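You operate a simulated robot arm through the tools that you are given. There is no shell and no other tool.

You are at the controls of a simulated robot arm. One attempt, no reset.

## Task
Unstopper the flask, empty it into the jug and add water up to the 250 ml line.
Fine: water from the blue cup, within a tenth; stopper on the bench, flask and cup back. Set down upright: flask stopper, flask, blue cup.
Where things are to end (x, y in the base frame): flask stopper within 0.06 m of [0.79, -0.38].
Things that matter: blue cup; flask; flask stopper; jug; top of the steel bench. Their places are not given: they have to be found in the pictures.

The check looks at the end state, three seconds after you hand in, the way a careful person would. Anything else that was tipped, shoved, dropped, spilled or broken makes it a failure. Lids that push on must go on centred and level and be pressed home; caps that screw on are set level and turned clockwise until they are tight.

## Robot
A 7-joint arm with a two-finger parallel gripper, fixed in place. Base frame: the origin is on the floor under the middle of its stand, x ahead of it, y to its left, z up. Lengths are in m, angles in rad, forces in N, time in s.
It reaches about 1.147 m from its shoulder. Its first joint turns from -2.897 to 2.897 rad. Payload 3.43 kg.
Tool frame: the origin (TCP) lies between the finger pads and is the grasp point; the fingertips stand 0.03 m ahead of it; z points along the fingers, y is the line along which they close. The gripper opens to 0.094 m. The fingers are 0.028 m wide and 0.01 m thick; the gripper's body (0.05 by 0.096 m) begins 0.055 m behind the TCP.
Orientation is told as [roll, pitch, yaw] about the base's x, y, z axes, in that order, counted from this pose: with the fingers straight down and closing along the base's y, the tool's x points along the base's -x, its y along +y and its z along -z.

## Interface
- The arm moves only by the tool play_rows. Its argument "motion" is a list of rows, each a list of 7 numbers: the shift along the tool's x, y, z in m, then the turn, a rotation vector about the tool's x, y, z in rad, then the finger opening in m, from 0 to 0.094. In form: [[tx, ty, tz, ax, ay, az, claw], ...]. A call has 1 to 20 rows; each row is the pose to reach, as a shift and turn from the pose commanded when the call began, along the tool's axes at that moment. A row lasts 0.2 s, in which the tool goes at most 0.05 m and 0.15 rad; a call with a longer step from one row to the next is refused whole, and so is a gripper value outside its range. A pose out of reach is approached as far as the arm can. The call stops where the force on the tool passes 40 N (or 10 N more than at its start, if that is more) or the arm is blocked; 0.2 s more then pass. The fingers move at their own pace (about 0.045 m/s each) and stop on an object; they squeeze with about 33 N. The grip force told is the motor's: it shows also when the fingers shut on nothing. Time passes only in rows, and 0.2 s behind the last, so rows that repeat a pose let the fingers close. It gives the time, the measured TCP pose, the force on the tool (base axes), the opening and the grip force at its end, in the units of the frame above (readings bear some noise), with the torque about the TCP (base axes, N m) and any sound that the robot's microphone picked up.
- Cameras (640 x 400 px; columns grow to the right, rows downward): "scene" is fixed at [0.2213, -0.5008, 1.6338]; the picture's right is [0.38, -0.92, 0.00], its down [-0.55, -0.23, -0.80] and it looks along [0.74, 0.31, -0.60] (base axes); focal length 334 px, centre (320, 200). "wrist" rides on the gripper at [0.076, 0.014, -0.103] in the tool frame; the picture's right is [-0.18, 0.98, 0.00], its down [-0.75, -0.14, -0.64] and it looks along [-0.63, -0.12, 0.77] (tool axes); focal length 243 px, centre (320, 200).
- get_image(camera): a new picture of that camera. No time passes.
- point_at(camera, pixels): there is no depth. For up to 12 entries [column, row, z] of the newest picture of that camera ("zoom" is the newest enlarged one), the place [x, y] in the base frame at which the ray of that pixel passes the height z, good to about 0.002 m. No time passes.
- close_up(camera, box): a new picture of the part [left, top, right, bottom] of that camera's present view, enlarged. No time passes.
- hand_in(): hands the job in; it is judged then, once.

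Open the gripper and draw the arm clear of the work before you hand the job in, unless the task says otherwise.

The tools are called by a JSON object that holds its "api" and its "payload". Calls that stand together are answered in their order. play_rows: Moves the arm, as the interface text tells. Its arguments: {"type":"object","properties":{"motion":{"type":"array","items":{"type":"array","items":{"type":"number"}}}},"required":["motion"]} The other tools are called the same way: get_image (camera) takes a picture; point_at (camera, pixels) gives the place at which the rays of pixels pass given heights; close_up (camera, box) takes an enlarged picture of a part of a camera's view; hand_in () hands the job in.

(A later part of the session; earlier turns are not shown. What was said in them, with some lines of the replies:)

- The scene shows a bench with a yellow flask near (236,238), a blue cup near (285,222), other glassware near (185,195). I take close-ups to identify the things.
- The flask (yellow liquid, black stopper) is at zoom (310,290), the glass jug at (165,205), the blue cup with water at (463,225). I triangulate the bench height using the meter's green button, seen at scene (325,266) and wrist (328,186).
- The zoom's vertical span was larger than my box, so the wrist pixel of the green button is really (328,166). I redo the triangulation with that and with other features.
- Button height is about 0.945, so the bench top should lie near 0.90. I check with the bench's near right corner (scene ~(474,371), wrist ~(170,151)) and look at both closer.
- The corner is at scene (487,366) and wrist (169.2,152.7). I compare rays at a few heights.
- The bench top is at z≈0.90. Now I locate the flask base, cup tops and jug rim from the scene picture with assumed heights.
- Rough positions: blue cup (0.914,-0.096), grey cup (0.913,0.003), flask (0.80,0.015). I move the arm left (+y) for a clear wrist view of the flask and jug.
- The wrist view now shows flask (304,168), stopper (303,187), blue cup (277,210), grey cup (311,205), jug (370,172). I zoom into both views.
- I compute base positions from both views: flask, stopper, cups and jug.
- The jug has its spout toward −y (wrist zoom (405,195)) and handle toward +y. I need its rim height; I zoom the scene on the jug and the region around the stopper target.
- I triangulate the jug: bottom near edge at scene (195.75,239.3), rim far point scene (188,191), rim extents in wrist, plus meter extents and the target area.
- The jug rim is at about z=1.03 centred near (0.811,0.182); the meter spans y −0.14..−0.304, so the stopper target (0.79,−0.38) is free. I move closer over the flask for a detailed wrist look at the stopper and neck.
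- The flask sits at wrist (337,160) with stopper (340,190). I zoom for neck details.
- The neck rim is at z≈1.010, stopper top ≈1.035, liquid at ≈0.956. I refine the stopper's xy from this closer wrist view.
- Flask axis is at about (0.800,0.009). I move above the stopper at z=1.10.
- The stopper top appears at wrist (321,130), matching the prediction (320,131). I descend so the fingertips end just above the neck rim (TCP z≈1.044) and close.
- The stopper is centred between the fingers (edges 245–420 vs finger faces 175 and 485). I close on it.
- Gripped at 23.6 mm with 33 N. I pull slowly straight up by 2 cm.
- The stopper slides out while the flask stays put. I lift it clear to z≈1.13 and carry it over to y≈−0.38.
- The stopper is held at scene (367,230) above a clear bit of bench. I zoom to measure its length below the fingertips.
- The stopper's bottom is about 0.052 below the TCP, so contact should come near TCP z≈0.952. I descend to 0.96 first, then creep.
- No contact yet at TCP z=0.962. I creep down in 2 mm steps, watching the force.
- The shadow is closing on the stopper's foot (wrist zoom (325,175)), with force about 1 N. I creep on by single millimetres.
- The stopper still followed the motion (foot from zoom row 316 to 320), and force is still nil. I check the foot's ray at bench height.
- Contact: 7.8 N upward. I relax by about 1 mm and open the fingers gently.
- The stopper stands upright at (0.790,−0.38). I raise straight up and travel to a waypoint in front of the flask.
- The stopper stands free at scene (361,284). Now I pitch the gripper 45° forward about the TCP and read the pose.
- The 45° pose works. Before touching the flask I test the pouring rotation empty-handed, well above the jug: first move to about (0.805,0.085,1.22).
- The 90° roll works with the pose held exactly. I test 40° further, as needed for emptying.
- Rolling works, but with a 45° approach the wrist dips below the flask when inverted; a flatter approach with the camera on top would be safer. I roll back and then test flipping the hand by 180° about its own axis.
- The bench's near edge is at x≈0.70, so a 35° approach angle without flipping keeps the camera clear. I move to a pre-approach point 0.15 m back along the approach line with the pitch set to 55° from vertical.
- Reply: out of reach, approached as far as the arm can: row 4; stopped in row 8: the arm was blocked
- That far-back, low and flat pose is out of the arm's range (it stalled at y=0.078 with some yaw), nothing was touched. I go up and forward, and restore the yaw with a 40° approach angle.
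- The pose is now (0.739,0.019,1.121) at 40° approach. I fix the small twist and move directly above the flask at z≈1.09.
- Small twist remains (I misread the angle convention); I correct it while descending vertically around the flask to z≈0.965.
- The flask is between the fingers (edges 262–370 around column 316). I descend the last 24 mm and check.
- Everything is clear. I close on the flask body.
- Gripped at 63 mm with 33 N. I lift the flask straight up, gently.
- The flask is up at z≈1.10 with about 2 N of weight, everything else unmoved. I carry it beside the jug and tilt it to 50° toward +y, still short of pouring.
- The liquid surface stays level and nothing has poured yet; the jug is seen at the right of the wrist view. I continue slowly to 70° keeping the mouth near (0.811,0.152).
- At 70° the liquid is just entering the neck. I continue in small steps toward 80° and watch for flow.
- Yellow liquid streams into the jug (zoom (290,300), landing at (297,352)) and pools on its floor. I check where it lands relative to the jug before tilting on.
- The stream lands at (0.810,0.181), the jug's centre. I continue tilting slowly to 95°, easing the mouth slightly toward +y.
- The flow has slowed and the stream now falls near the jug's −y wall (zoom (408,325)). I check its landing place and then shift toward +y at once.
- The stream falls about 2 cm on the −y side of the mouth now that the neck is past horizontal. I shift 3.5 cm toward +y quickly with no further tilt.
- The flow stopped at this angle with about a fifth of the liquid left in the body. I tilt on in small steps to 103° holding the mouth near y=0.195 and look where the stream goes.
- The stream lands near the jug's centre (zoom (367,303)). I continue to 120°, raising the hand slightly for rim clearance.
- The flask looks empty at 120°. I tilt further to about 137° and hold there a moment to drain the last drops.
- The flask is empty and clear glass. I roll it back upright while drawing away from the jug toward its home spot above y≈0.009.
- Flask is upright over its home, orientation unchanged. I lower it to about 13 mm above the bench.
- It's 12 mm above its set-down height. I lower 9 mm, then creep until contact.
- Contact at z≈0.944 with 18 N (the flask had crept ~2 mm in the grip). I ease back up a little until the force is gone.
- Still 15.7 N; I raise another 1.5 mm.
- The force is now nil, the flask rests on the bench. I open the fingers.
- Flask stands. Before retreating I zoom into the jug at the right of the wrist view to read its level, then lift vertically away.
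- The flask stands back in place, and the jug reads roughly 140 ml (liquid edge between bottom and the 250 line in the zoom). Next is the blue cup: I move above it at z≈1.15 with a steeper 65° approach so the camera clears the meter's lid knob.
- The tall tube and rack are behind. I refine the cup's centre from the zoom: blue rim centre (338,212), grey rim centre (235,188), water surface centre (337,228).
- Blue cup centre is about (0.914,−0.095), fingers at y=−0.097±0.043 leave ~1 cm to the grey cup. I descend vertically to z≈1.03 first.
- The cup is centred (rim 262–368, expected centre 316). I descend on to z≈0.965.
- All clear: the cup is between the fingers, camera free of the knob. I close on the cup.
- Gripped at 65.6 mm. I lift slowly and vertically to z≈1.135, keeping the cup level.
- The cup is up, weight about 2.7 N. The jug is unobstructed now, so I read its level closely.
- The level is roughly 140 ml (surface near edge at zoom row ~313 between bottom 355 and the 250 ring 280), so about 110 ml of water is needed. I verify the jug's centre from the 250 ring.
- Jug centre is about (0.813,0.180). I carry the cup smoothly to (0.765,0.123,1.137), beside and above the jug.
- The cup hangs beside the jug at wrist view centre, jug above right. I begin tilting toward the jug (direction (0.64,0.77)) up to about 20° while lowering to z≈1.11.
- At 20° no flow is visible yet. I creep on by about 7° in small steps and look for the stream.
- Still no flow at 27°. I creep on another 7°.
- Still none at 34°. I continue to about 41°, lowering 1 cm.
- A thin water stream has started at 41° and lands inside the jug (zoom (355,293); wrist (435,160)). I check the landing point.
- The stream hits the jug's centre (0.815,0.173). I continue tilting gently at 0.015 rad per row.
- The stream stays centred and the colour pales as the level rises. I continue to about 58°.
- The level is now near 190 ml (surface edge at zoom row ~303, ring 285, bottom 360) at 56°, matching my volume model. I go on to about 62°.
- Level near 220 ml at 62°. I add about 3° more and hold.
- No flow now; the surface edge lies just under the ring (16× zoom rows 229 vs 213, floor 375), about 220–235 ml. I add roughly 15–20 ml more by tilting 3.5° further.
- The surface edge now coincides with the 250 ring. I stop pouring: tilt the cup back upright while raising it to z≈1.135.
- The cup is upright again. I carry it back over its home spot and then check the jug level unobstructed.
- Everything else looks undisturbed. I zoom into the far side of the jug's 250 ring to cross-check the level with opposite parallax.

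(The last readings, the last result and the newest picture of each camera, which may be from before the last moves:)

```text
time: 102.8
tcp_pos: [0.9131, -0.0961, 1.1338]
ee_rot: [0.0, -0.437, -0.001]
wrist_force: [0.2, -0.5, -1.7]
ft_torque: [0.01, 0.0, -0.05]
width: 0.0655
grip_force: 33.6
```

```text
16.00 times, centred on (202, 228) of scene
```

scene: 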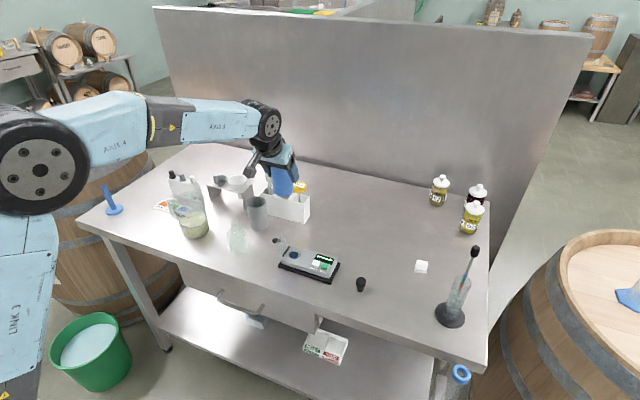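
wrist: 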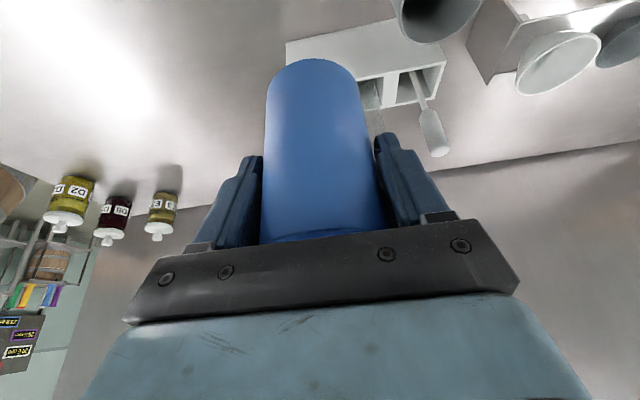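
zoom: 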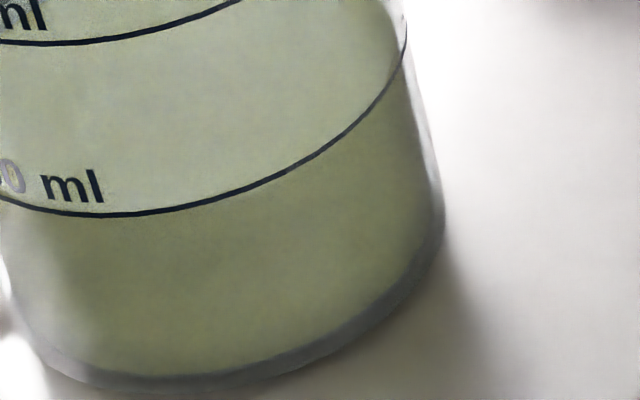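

Near side the surface matches the ring, but on the far side it is ~23 px under it, so the true level is about 3 mm low, roughly 230–237 ml. I go back to add about 15 ml so as not to sit at the edge of the tolerance.

{"api": "play_rows", "payload": {"motion": [[0.0013, 0.0022, -0.0006, 0, 0, 0, 0.045], [0.0053, 0.0088, -0.0025, 0, 0, 0, 0.045], [0.012, 0.0198, -0.0056, 0, 0, 0, 0.045], [0.0214, 0.0353, -0.01, 0, 0, 0, 0.045], [0.0321, 0.0529, -0.015, 0, 0, 0, 0.045], [0.0428, 0.0705, -0.02, 0, 0, 0, 0.045], [0.0535, 0.0882, -0.025, 0, 0, 0, 0.045], [0.0642, 0.1058, -0.03, 0, 0, 0, 0.045], [0.0749, 0.1234, -0.0349, 0, 0, 0, 0.045], [0.0856, 0.1411, -0.0399, 0, 0, 0, 0.045], [0.0963, 0.1587, -0.0449, 0, 0, 0, 0.045], [0.107, 0.1763, -0.0499, 0, 0, 0, 0.045], [0.1163, 0.1917, -0.0543, 0, 0, 0, 0.045], [0.1243, 0.205, -0.058, 0, 0, 0, 0.045], [0.1297, 0.2138, -0.0605, 0, 0, 0, 0.045], [0.1324, 0.2182, -0.0618, 0, 0, 0, 0.045], [0.1337, 0.2204, -0.0624, 0, 0, 0, 0.045], [0.1337, 0.2204, -0.0624, 0, 0, 0, 0.045]]}}

```text
time: 106.6
tcp_pos: [0.7659, 0.1254, 1.1354]
ee_rot: [-0.001, -0.436, 0.001]
wrist_force: [0.7, 0.4, -1.8]
ft_torque: [0.0, 0.0, 0.0]
width: 0.0653
grip_force: 32.9
```

Back beside the jug. I tilt to 67° again (just under the earlier end angle) lowering to z=1.10.

{"api": "play_rows", "payload": {"motion": [[0.0017, 0, 0.0036, 0.0347, 0.0322, -0.0162, 0.045], [0.0047, 0, 0.01, 0.1041, 0.0965, -0.0486, 0.045], [0.0076, 0, 0.0163, 0.1735, 0.1608, -0.081, 0.045], [0.0106, 0, 0.0227, 0.2429, 0.2251, -0.1134, 0.045], [0.0114, 0, 0.0245, 0.3123, 0.2894, -0.1458, 0.045], [0.0127, 0, 0.0272, 0.3817, 0.3537, -0.1782, 0.045], [0.014, 0, 0.0299, 0.4511, 0.418, -0.2106, 0.045], [0.0148, 0, 0.0317, 0.5205, 0.4823, -0.243, 0.045], [0.0148, 0, 0.0317, 0.5899, 0.5466, -0.2754, 0.045], [0.0148, 0, 0.0317, 0.6593, 0.6109, -0.3078, 0.045], [0.0148, 0, 0.0317, 0.7287, 0.6752, -0.3402, 0.045], [0.0148, 0, 0.0317, 0.7773, 0.7202, -0.3629, 0.045], [0.0148, 0, 0.0317, 0.812, 0.7523, -0.3791, 0.045], [0.0148, 0, 0.0317, 0.812, 0.7523, -0.3791, 0.045]]}}

{"api": "close_up", "payload": {"camera": "scene", "box": [150, 170, 230, 244]}}

{"api": "get_image", "payload": {"camera": "wrist"}}

```text
time: 109.6
tcp_pos: [0.7674, 0.1239, 1.0988]
ee_rot: [-0.864, 0.381, 0.027]
wrist_force: [-0.6, -0.2, -1.2]
ft_torque: [0.03, -0.04, -0.01]
width: 0.0651
grip_force: 32.8
```

```text
5.41 times, centred on (190, 207) of scene
```

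zoom: 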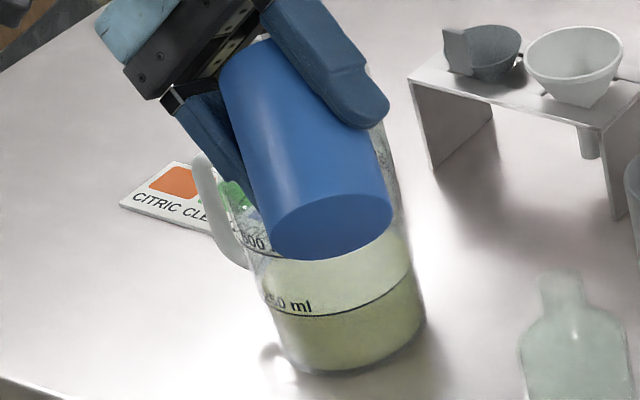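

```text
taken
```

wrist: 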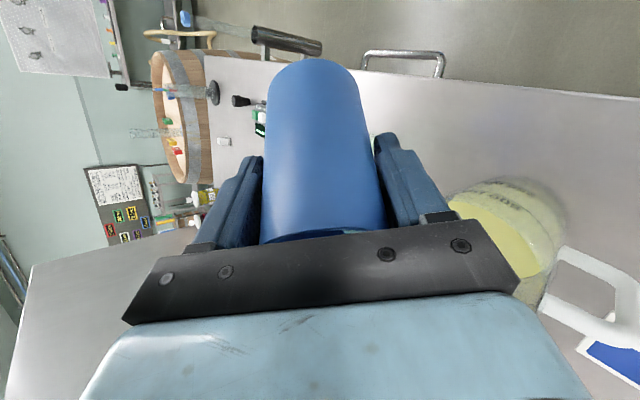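

No flow yet at this angle, as expected. I tilt slowly to about 71.6° and hold.

{"api": "play_rows", "payload": {"motion": [[0, 0, 0, 0.0087, 0.008, -0.0041, 0.045], [0, 0, 0, 0.0174, 0.0161, -0.0081, 0.045], [0, 0, 0, 0.026, 0.0241, -0.0122, 0.045], [0, 0, 0, 0.0347, 0.0322, -0.0162, 0.045], [0, 0, 0, 0.0434, 0.0402, -0.0203, 0.045], [0, 0, 0, 0.0521, 0.0482, -0.0243, 0.045], [0, 0, 0, 0.0555, 0.0514, -0.0259, 0.045], [0, 0, 0, 0.0555, 0.0514, -0.0259, 0.045], [0, 0, 0, 0.0555, 0.0514, -0.0259, 0.045], [0, 0, 0, 0.0555, 0.0514, -0.0259, 0.045], [0, 0, 0, 0.0555, 0.0514, -0.0259, 0.045]]}}

{"api": "close_up", "payload": {"camera": "scene", "box": [150, 170, 230, 244]}}

{"api": "close_up", "payload": {"camera": "scene", "box": [182, 215, 222, 240]}}

```text
time: 112.0
tcp_pos: [0.7664, 0.1242, 1.1004]
ee_rot: [-0.928, 0.434, 0.001]
wrist_force: [0.1, -0.1, -1.5]
ft_torque: [0.04, -0.05, 0.0]
width: 0.0652
grip_force: 33.3
```

```text
5.41 times, centred on (190, 207) of scene
```

zoom: 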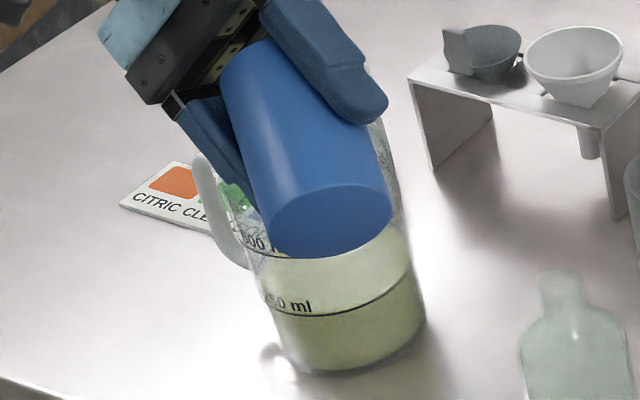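

```text
16.00 times, centred on (202, 228) of scene
```

zoom: 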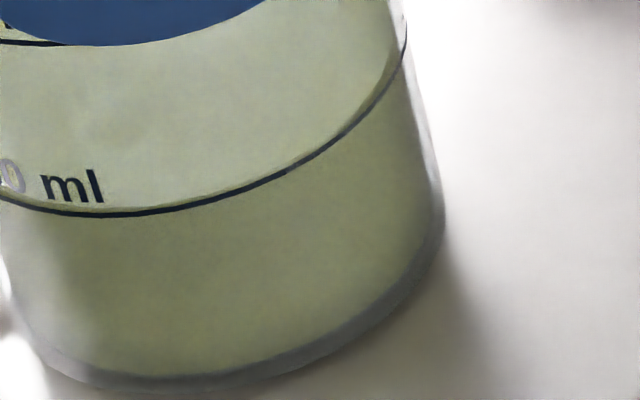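

The surface edge now shows slightly above the near ring. I zoom in harder to measure.

{"api": "close_up", "payload": {"camera": "scene", "box": [182, 222, 206, 237]}}

```text
16.00 times, centred on (194, 230) of scene
```

zoom: 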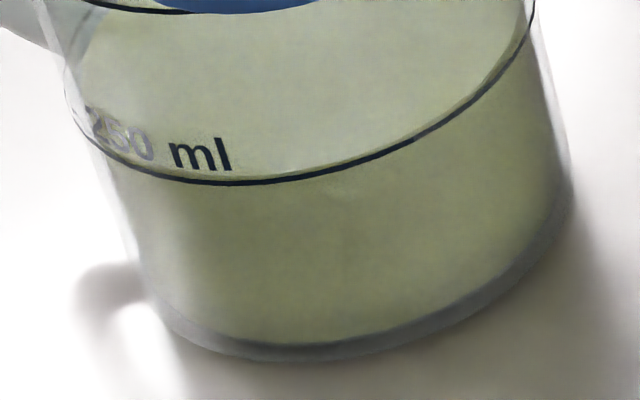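

The level is now within about 1 mm of the 250 line (≈244 ml). I tilt the cup back upright, rising to z≈1.135.

{"api": "play_rows", "payload": {"motion": [[0.0006, -0.001, -0.0008, -0.0347, -0.0322, 0.0162, 0.045], [0.0018, -0.003, -0.0023, -0.1041, -0.0965, 0.0486, 0.045], [0.0029, -0.0051, -0.0038, -0.1735, -0.1608, 0.081, 0.045], [0.0041, -0.0071, -0.0053, -0.2429, -0.2251, 0.1134, 0.045], [0.0053, -0.0091, -0.0068, -0.3123, -0.2894, 0.1458, 0.045], [0.0065, -0.0112, -0.0084, -0.3817, -0.3537, 0.1782, 0.045], [0.0076, -0.0132, -0.0099, -0.4511, -0.418, 0.2106, 0.045], [0.0088, -0.0152, -0.0114, -0.5205, -0.4823, 0.243, 0.045], [0.01, -0.0173, -0.0129, -0.5899, -0.5466, 0.2754, 0.045], [0.0112, -0.0193, -0.0144, -0.6593, -0.6109, 0.3078, 0.045], [0.0123, -0.0213, -0.016, -0.7287, -0.6752, 0.3402, 0.045], [0.0135, -0.0234, -0.0175, -0.7981, -0.7395, 0.3726, 0.045], [0.0147, -0.0254, -0.019, -0.8675, -0.8038, 0.405, 0.045], [0.0147, -0.0254, -0.019, -0.8675, -0.8038, 0.405, 0.045]]}}

{"api": "close_up", "payload": {"camera": "scene", "box": [185, 198, 225, 223]}}

```text
time: 115.0
tcp_pos: [0.7654, 0.1234, 1.1351]
ee_rot: [0.002, -0.436, -0.001]
wrist_force: [0.3, -0.5, -1.5]
ft_torque: [0.0, -0.01, 0.0]
width: 0.0652
grip_force: 33.6
```

```text
16.00 times, centred on (205, 210) of scene
```

zoom: 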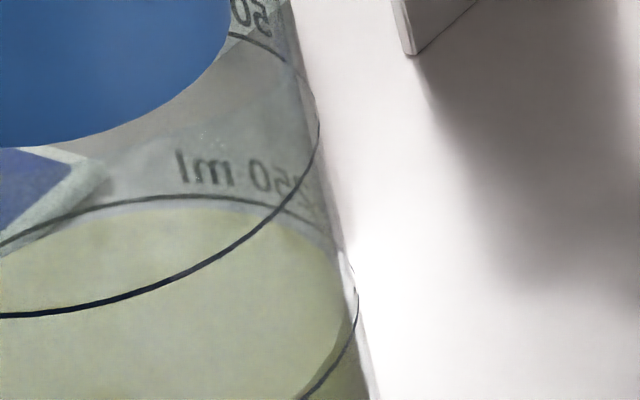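

On the far side the surface is now only 12 px below the ring, so with both sides the level is ~0.7 mm low, about 246 ml. I carry the cup back over its home.

{"api": "play_rows", "payload": {"motion": [[-0.0013, -0.0022, 0.0006, 0, 0, 0, 0.045], [-0.0054, -0.0087, 0.0025, 0, 0, 0, 0.045], [-0.0121, -0.0197, 0.0057, 0, 0, 0, 0.045], [-0.0215, -0.035, 0.01, 0, 0, 0, 0.045], [-0.0323, -0.0525, 0.0151, 0, 0, 0, 0.045], [-0.043, -0.07, 0.0201, 0, 0, 0, 0.045], [-0.0538, -0.0874, 0.0251, 0, 0, 0, 0.045], [-0.0646, -0.1049, 0.0301, 0, 0, 0, 0.045], [-0.0753, -0.1224, 0.0352, 0, 0, 0, 0.045], [-0.0861, -0.1399, 0.0402, 0, 0, 0, 0.045], [-0.0968, -0.1574, 0.0452, 0, 0, 0, 0.045], [-0.1076, -0.1749, 0.0502, 0, 0, 0, 0.045], [-0.117, -0.1902, 0.0546, 0, 0, 0, 0.045], [-0.1251, -0.2033, 0.0584, 0, 0, 0, 0.045], [-0.1305, -0.212, 0.0609, 0, 0, 0, 0.045], [-0.1332, -0.2164, 0.0622, 0, 0, 0, 0.045], [-0.1345, -0.2186, 0.0628, 0, 0, 0, 0.045], [-0.1345, -0.2186, 0.0628, 0, 0, 0, 0.045]]}}

{"api": "get_image", "payload": {"camera": "scene"}}

```text
time: 118.8
tcp_pos: [0.9142, -0.094, 1.1351]
ee_rot: [0.001, -0.436, -0.001]
wrist_force: [0.6, 0.3, -1.3]
ft_torque: [-0.04, 0.01, -0.02]
width: 0.0652
grip_force: 32.8
```

```text
taken
```

scene: 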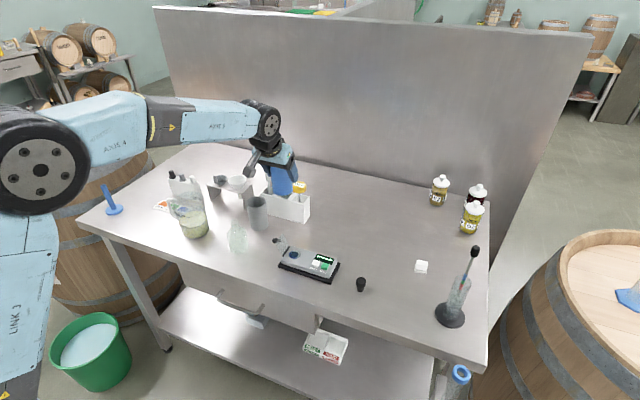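

I lower the cup to about 1 cm above the bench (z≈0.976).

{"api": "play_rows", "payload": {"motion": [[0.004, -0.0002, 0.0086, 0, 0, 0, 0.045], [0.012, -0.0004, 0.0257, 0, 0, 0, 0.045], [0.0225, -0.0008, 0.0482, 0, 0, 0, 0.045], [0.033, -0.001, 0.0707, 0, 0, 0, 0.045], [0.0435, -0.001, 0.0932, 0, 0, 0, 0.045], [0.0525, -0.001, 0.1124, 0, 0, 0, 0.045], [0.06, -0.001, 0.1285, 0, 0, 0, 0.045], [0.065, -0.001, 0.1392, 0, 0, 0, 0.045], [0.0673, -0.001, 0.1441, 0, 0, 0, 0.045], [0.0673, -0.001, 0.1441, 0, 0, 0, 0.045]]}}

{"api": "close_up", "payload": {"camera": "scene", "box": [240, 180, 320, 250]}}

{"api": "get_image", "payload": {"camera": "wrist"}}

```text
time: 121.0
tcp_pos: [0.9143, -0.096, 0.976]
ee_rot: [0.001, -0.436, 0.0]
wrist_force: [0.1, -0.1, -1.2]
ft_torque: [-0.02, -0.02, 0.0]
width: 0.0654
grip_force: 33.2
```

```text
5.71 times, centred on (280, 215) of scene
```

zoom: 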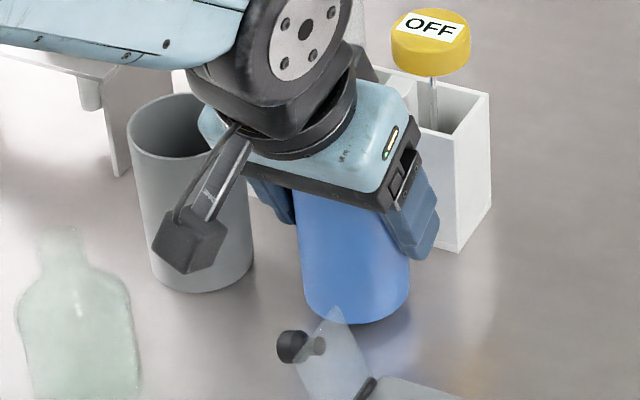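

```text
taken
```

wrist: 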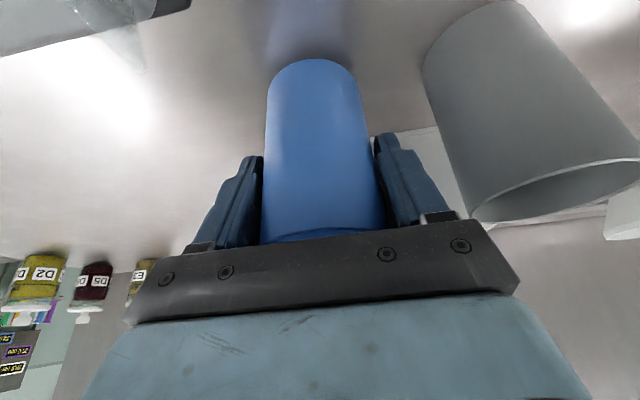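

The cup is 1 cm up and over its spot. I lower 8 mm, then creep by half-millimetres to feel contact.

{"api": "play_rows", "payload": {"motion": [[0.0009, 0, 0.0018, 0, 0, 0, 0.045], [0.0017, 0, 0.0036, 0, 0, 0, 0.045], [0.0025, 0, 0.0054, 0, 0, 0, 0.045], [0.0032, 0, 0.0068, 0, 0, 0, 0.045], [0.0032, 0, 0.0068, 0, 0, 0, 0.045]]}}

{"api": "play_rows", "payload": {"motion": [[0.0002, 0, 0.0005, 0, 0, 0, 0.045], [0.0004, 0, 0.0009, 0, 0, 0, 0.045], [0.0004, 0, 0.0009, 0, 0, 0, 0.045]]}}

```text
time: 122.2
tcp_pos: [0.9145, -0.0952, 0.9684]
ee_rot: [-0.002, -0.436, 0.0]
wrist_force: [-0.6, 0.3, -1.5]
ft_torque: [0.01, 0.04, 0.01]
width: 0.0653
grip_force: 32.7
```

```text
time: 123.0
tcp_pos: [0.9147, -0.0952, 0.9674]
ee_rot: [0.0, -0.437, 0.001]
wrist_force: [-1.0, -0.3, -1.1]
ft_torque: [0.01, -0.02, 0.0]
width: 0.0654
grip_force: 33.6
```

No contact yet at 0.967; I keep creeping a millimetre at a time.

{"api": "play_rows", "payload": {"motion": [[0.0002, 0, 0.0005, 0, 0, 0, 0.045], [0.0004, 0, 0.0009, 0, 0, 0, 0.045], [0.0004, 0, 0.0009, 0, 0, 0, 0.045]]}}

{"api": "play_rows", "payload": {"motion": [[0.0002, 0, 0.0005, 0, 0, 0, 0.045], [0.0003, 0, 0.0007, 0, 0, 0, 0.045], [0.0003, 0, 0.0007, 0, 0, 0, 0.045]]}}

```text
time: 123.8
tcp_pos: [0.9146, -0.0953, 0.9665]
ee_rot: [0.0, -0.438, 0.0]
wrist_force: [-1.1, 0.5, -1.2]
ft_torque: [0.0, 0.01, -0.02]
width: 0.0654
grip_force: 33.2
```

```text
time: 124.6
tcp_pos: [0.9119, -0.0949, 0.9663]
ee_rot: [-0.001, -0.437, 0.0]
wrist_force: [0.1, 0.9, 3.6]
ft_torque: [-0.09, 0.1, -0.04]
width: 0.0653
grip_force: 32.9
```

Contact at z≈0.966 (+3.6 N). I open the fingers gently to 0.086.

{"api": "play_rows", "payload": {"motion": [[-0.0001, 0, -0.0002, 0, 0, 0, 0.066], [-0.0001, 0, -0.0002, 0, 0, 0, 0.07], [-0.0001, 0, -0.0002, 0, 0, 0, 0.076], [-0.0001, 0, -0.0002, 0, 0, 0, 0.082], [-0.0001, 0, -0.0002, 0, 0, 0, 0.086], [-0.0001, 0, -0.0002, 0, 0, 0, 0.086]]}}

{"api": "get_image", "payload": {"camera": "wrist"}}

{"api": "close_up", "payload": {"camera": "scene", "box": [240, 180, 320, 250]}}

```text
time: 126.0
tcp_pos: [0.9146, -0.0952, 0.9645]
ee_rot: [-0.002, -0.435, -0.001]
wrist_force: [-0.3, -0.4, 0.1]
ft_torque: [-0.04, 0.03, -0.03]
width: 0.0859
grip_force: 0.1
```

```text
taken
```

wrist: 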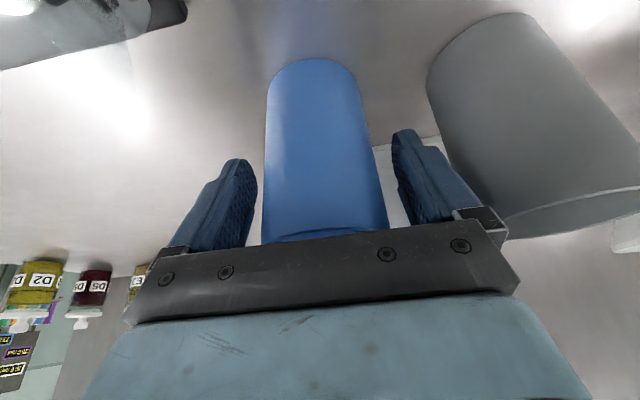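

```text
5.71 times, centred on (280, 215) of scene
```

zoom: 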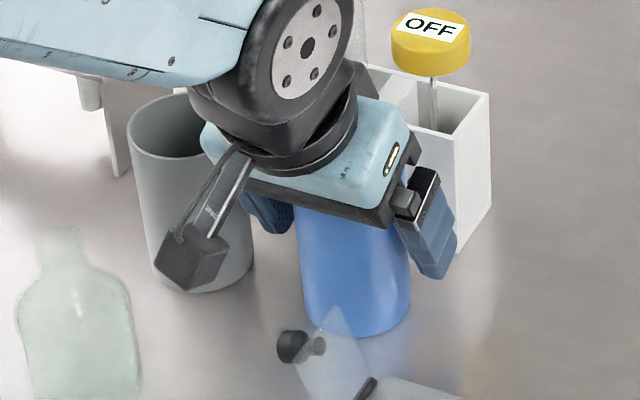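

The cup stands free. I raise the hand straight up clear of it.

{"api": "play_rows", "payload": {"motion": [[-0.003, 0, -0.0064, 0, 0, 0, 0.086], [-0.01, 0, -0.0214, 0, 0, 0, 0.086], [-0.022, 0, -0.0471, 0, 0, 0, 0.086], [-0.038, 0, -0.0814, 0, 0, 0, 0.086], [-0.055, 0, -0.1178, 0, 0, 0, 0.086], [-0.072, 0, -0.1542, 0, 0, 0, 0.086], [-0.0846, 0, -0.1812, 0, 0, 0, 0.086], [-0.0846, 0, -0.1812, 0, 0, 0, 0.086]]}}

{"api": "get_image", "payload": {"camera": "scene"}}

{"api": "close_up", "payload": {"camera": "scene", "box": [205, 185, 325, 260]}}

```text
time: 127.8
tcp_pos: [0.9141, -0.0956, 1.1663]
ee_rot: [0.0, -0.436, 0.0]
wrist_force: [-0.1, -1.0, -0.5]
ft_torque: [0.0, 0.05, -0.02]
width: 0.0863
grip_force: 0.1
```

```text
taken
```

scene: 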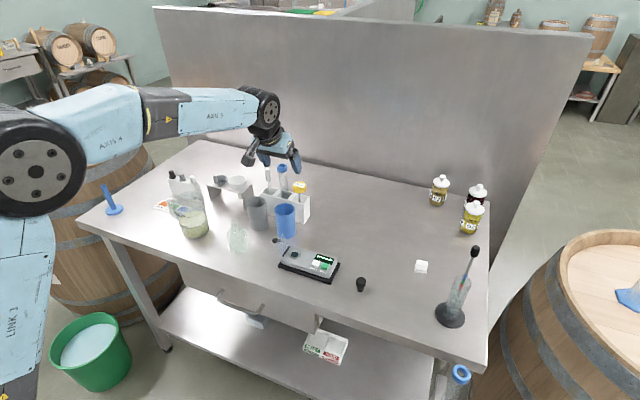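

```text
5.33 times, centred on (265, 222) of scene
```

zoom: 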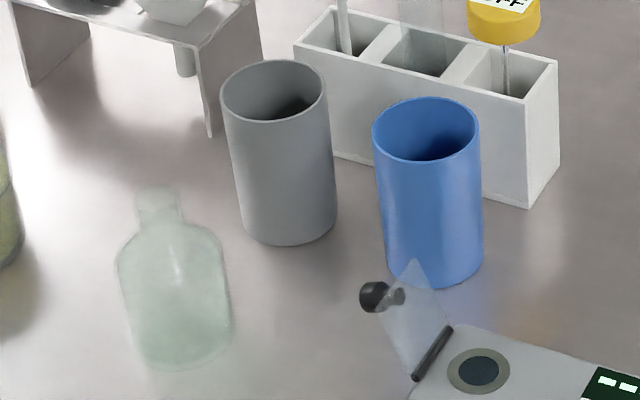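

Cup and flask stand in their original places. I zoom on flask, jug surroundings and stopper to check for residue or spills.

{"api": "close_up", "payload": {"camera": "scene", "box": [212, 210, 260, 260]}}

{"api": "close_up", "payload": {"camera": "scene", "box": [140, 165, 236, 255]}}

{"api": "close_up", "payload": {"camera": "scene", "box": [330, 260, 394, 300]}}

```text
8.00 times, centred on (236, 235) of scene
```

zoom: 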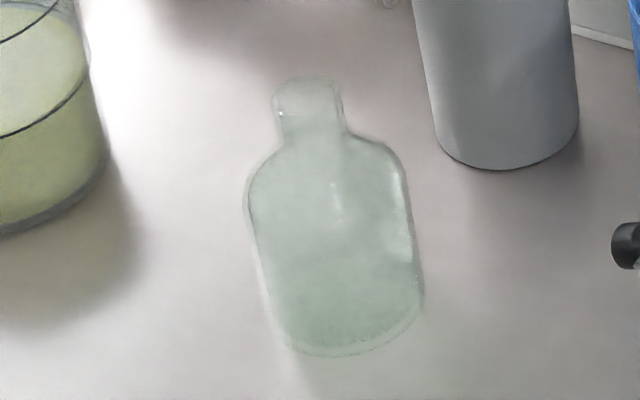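

```text
4.44 times, centred on (188, 210) of scene
```

zoom: 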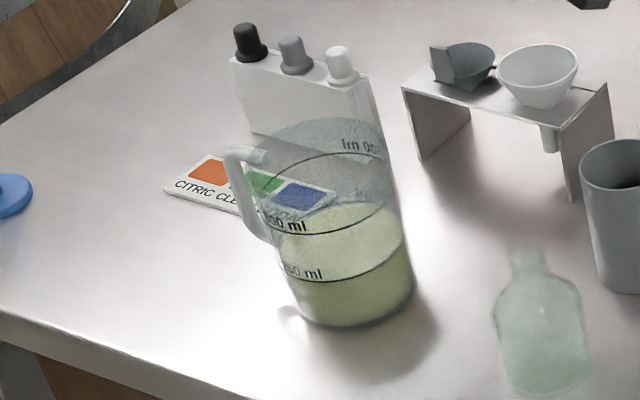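

```text
10.00 times, centred on (362, 280) of scene
```

zoom: 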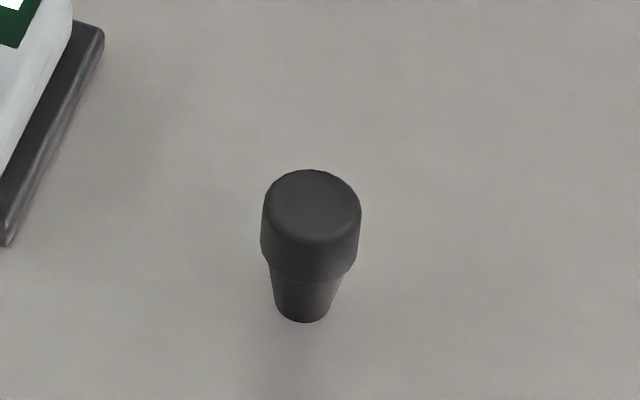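

Flask is empty and upright, jug at the line, no spill visible, stopper upright. I compare flask and cup base positions to the originals (near edges were (0.781,0.003) and (0.891,−0.106)).

{"api": "point_at", "payload": {"camera": "scene", "pixels": [[238, 254.5, 0.9], [285.7, 238.6, 0.9], [360.2, 292.1, 0.9], [284.6, 209, 1.0]]}}

{"api": "play_rows", "payload": {"motion": [[0.02, 0, -0.02, 0, 0.06, 0, 0.09], [0.05, 0, -0.045, 0, 0.15, 0, 0.094], [0.085, 0, -0.07, 0, 0.25, 0, 0.094], [0.12, 0, -0.095, 0, 0.34, 0, 0.094], [0.155, 0, -0.12, 0, 0.42, 0, 0.094], [0.19, 0, -0.145, 0, 0.436, 0, 0.094], [0.225, 0, -0.17, 0, 0.436, 0, 0.094], [0.25, 0, -0.19, 0, 0.436, 0, 0.094], [0.26, 0, -0.195, 0, 0.436, 0, 0.094], [0.26, 0, -0.195, 0, 0.436, 0, 0.094]]}}

{"api": "get_image", "payload": {"camera": "wrist"}}

{"api": "get_image", "payload": {"camera": "scene"}}

```text
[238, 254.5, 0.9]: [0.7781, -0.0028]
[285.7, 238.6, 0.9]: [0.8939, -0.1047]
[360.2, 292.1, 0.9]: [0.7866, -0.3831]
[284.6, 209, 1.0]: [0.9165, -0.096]
```

```text
time: 130.0
tcp_pos: [0.5959, -0.0953, 1.2336]
ee_rot: [-0.001, 0.0, 0.0]
wrist_force: [-1.0, 0.5, -0.8]
ft_torque: [0.01, 0.02, 0.04]
width: 0.0938
grip_force: 0.0
```

```text
taken
```

wrist: 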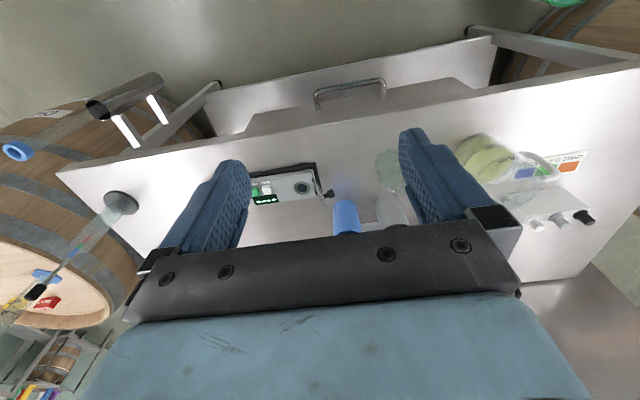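

```text
taken
```

scene: 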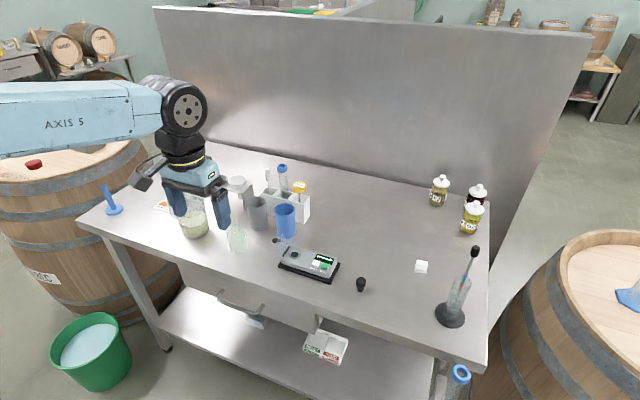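

The arm is clear with the gripper open. One last close look at the jug from this wrist view to confirm the level.

{"api": "close_up", "payload": {"camera": "wrist", "box": [440, 120, 600, 220]}}

{"api": "close_up", "payload": {"camera": "scene", "box": [182, 205, 222, 240]}}

```text
4.00 times, centred on (520, 170) of wrist
```

zoom: 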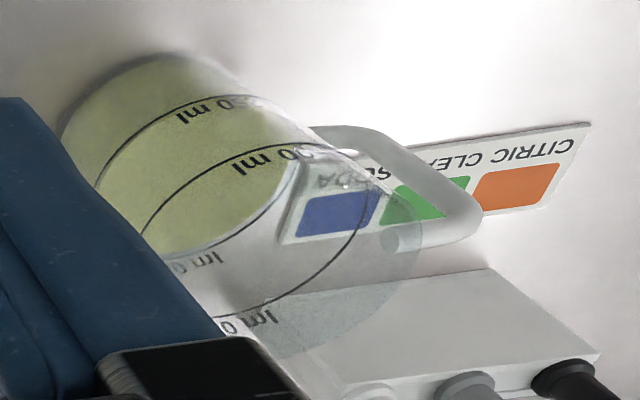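

```text
11.43 times, centred on (202, 222) of scene
```

zoom: 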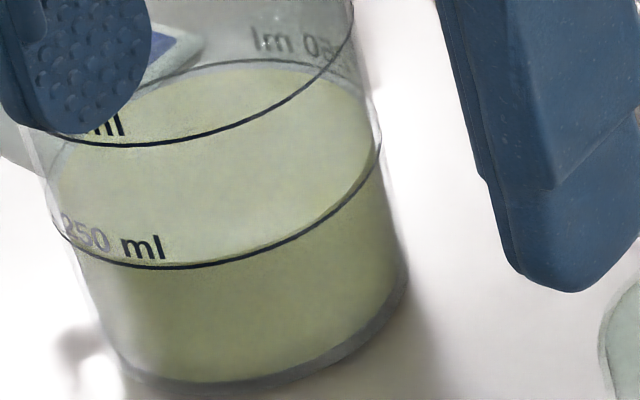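

The liquid fills to the 250 line all round (scene zoom: near ring row ~265, far ring row ~62, surface spanning both). The stopper, flask and cup stand upright in place and the arm is clear, so I hand the job in.

{"api": "hand_in", "payload": {}}

```text
The job is handed in.
```

I unstoppered the flask, emptied it into the jug and topped it up with water from the blue cup. By my reading of the pictures the jug holds about 246 ml. I have handed the job in but have no verdict yet.

- **Jug:** the level is within about 1 mm of the 250 ml line. My first pour came up a little short (about 230–237 ml), so I went back and added a little more.
- **Stopper:** it stands upright at about (0.79, -0.38).
- **Flask:** it is empty, upright and back within about 1 cm of where it stood.
- **Blue cup:** it is upright and back in its original spot.
- **Spills:** I saw none in the pictures, and nothing else on the bench looked moved.

The arm ended clear of the work with the gripper open.
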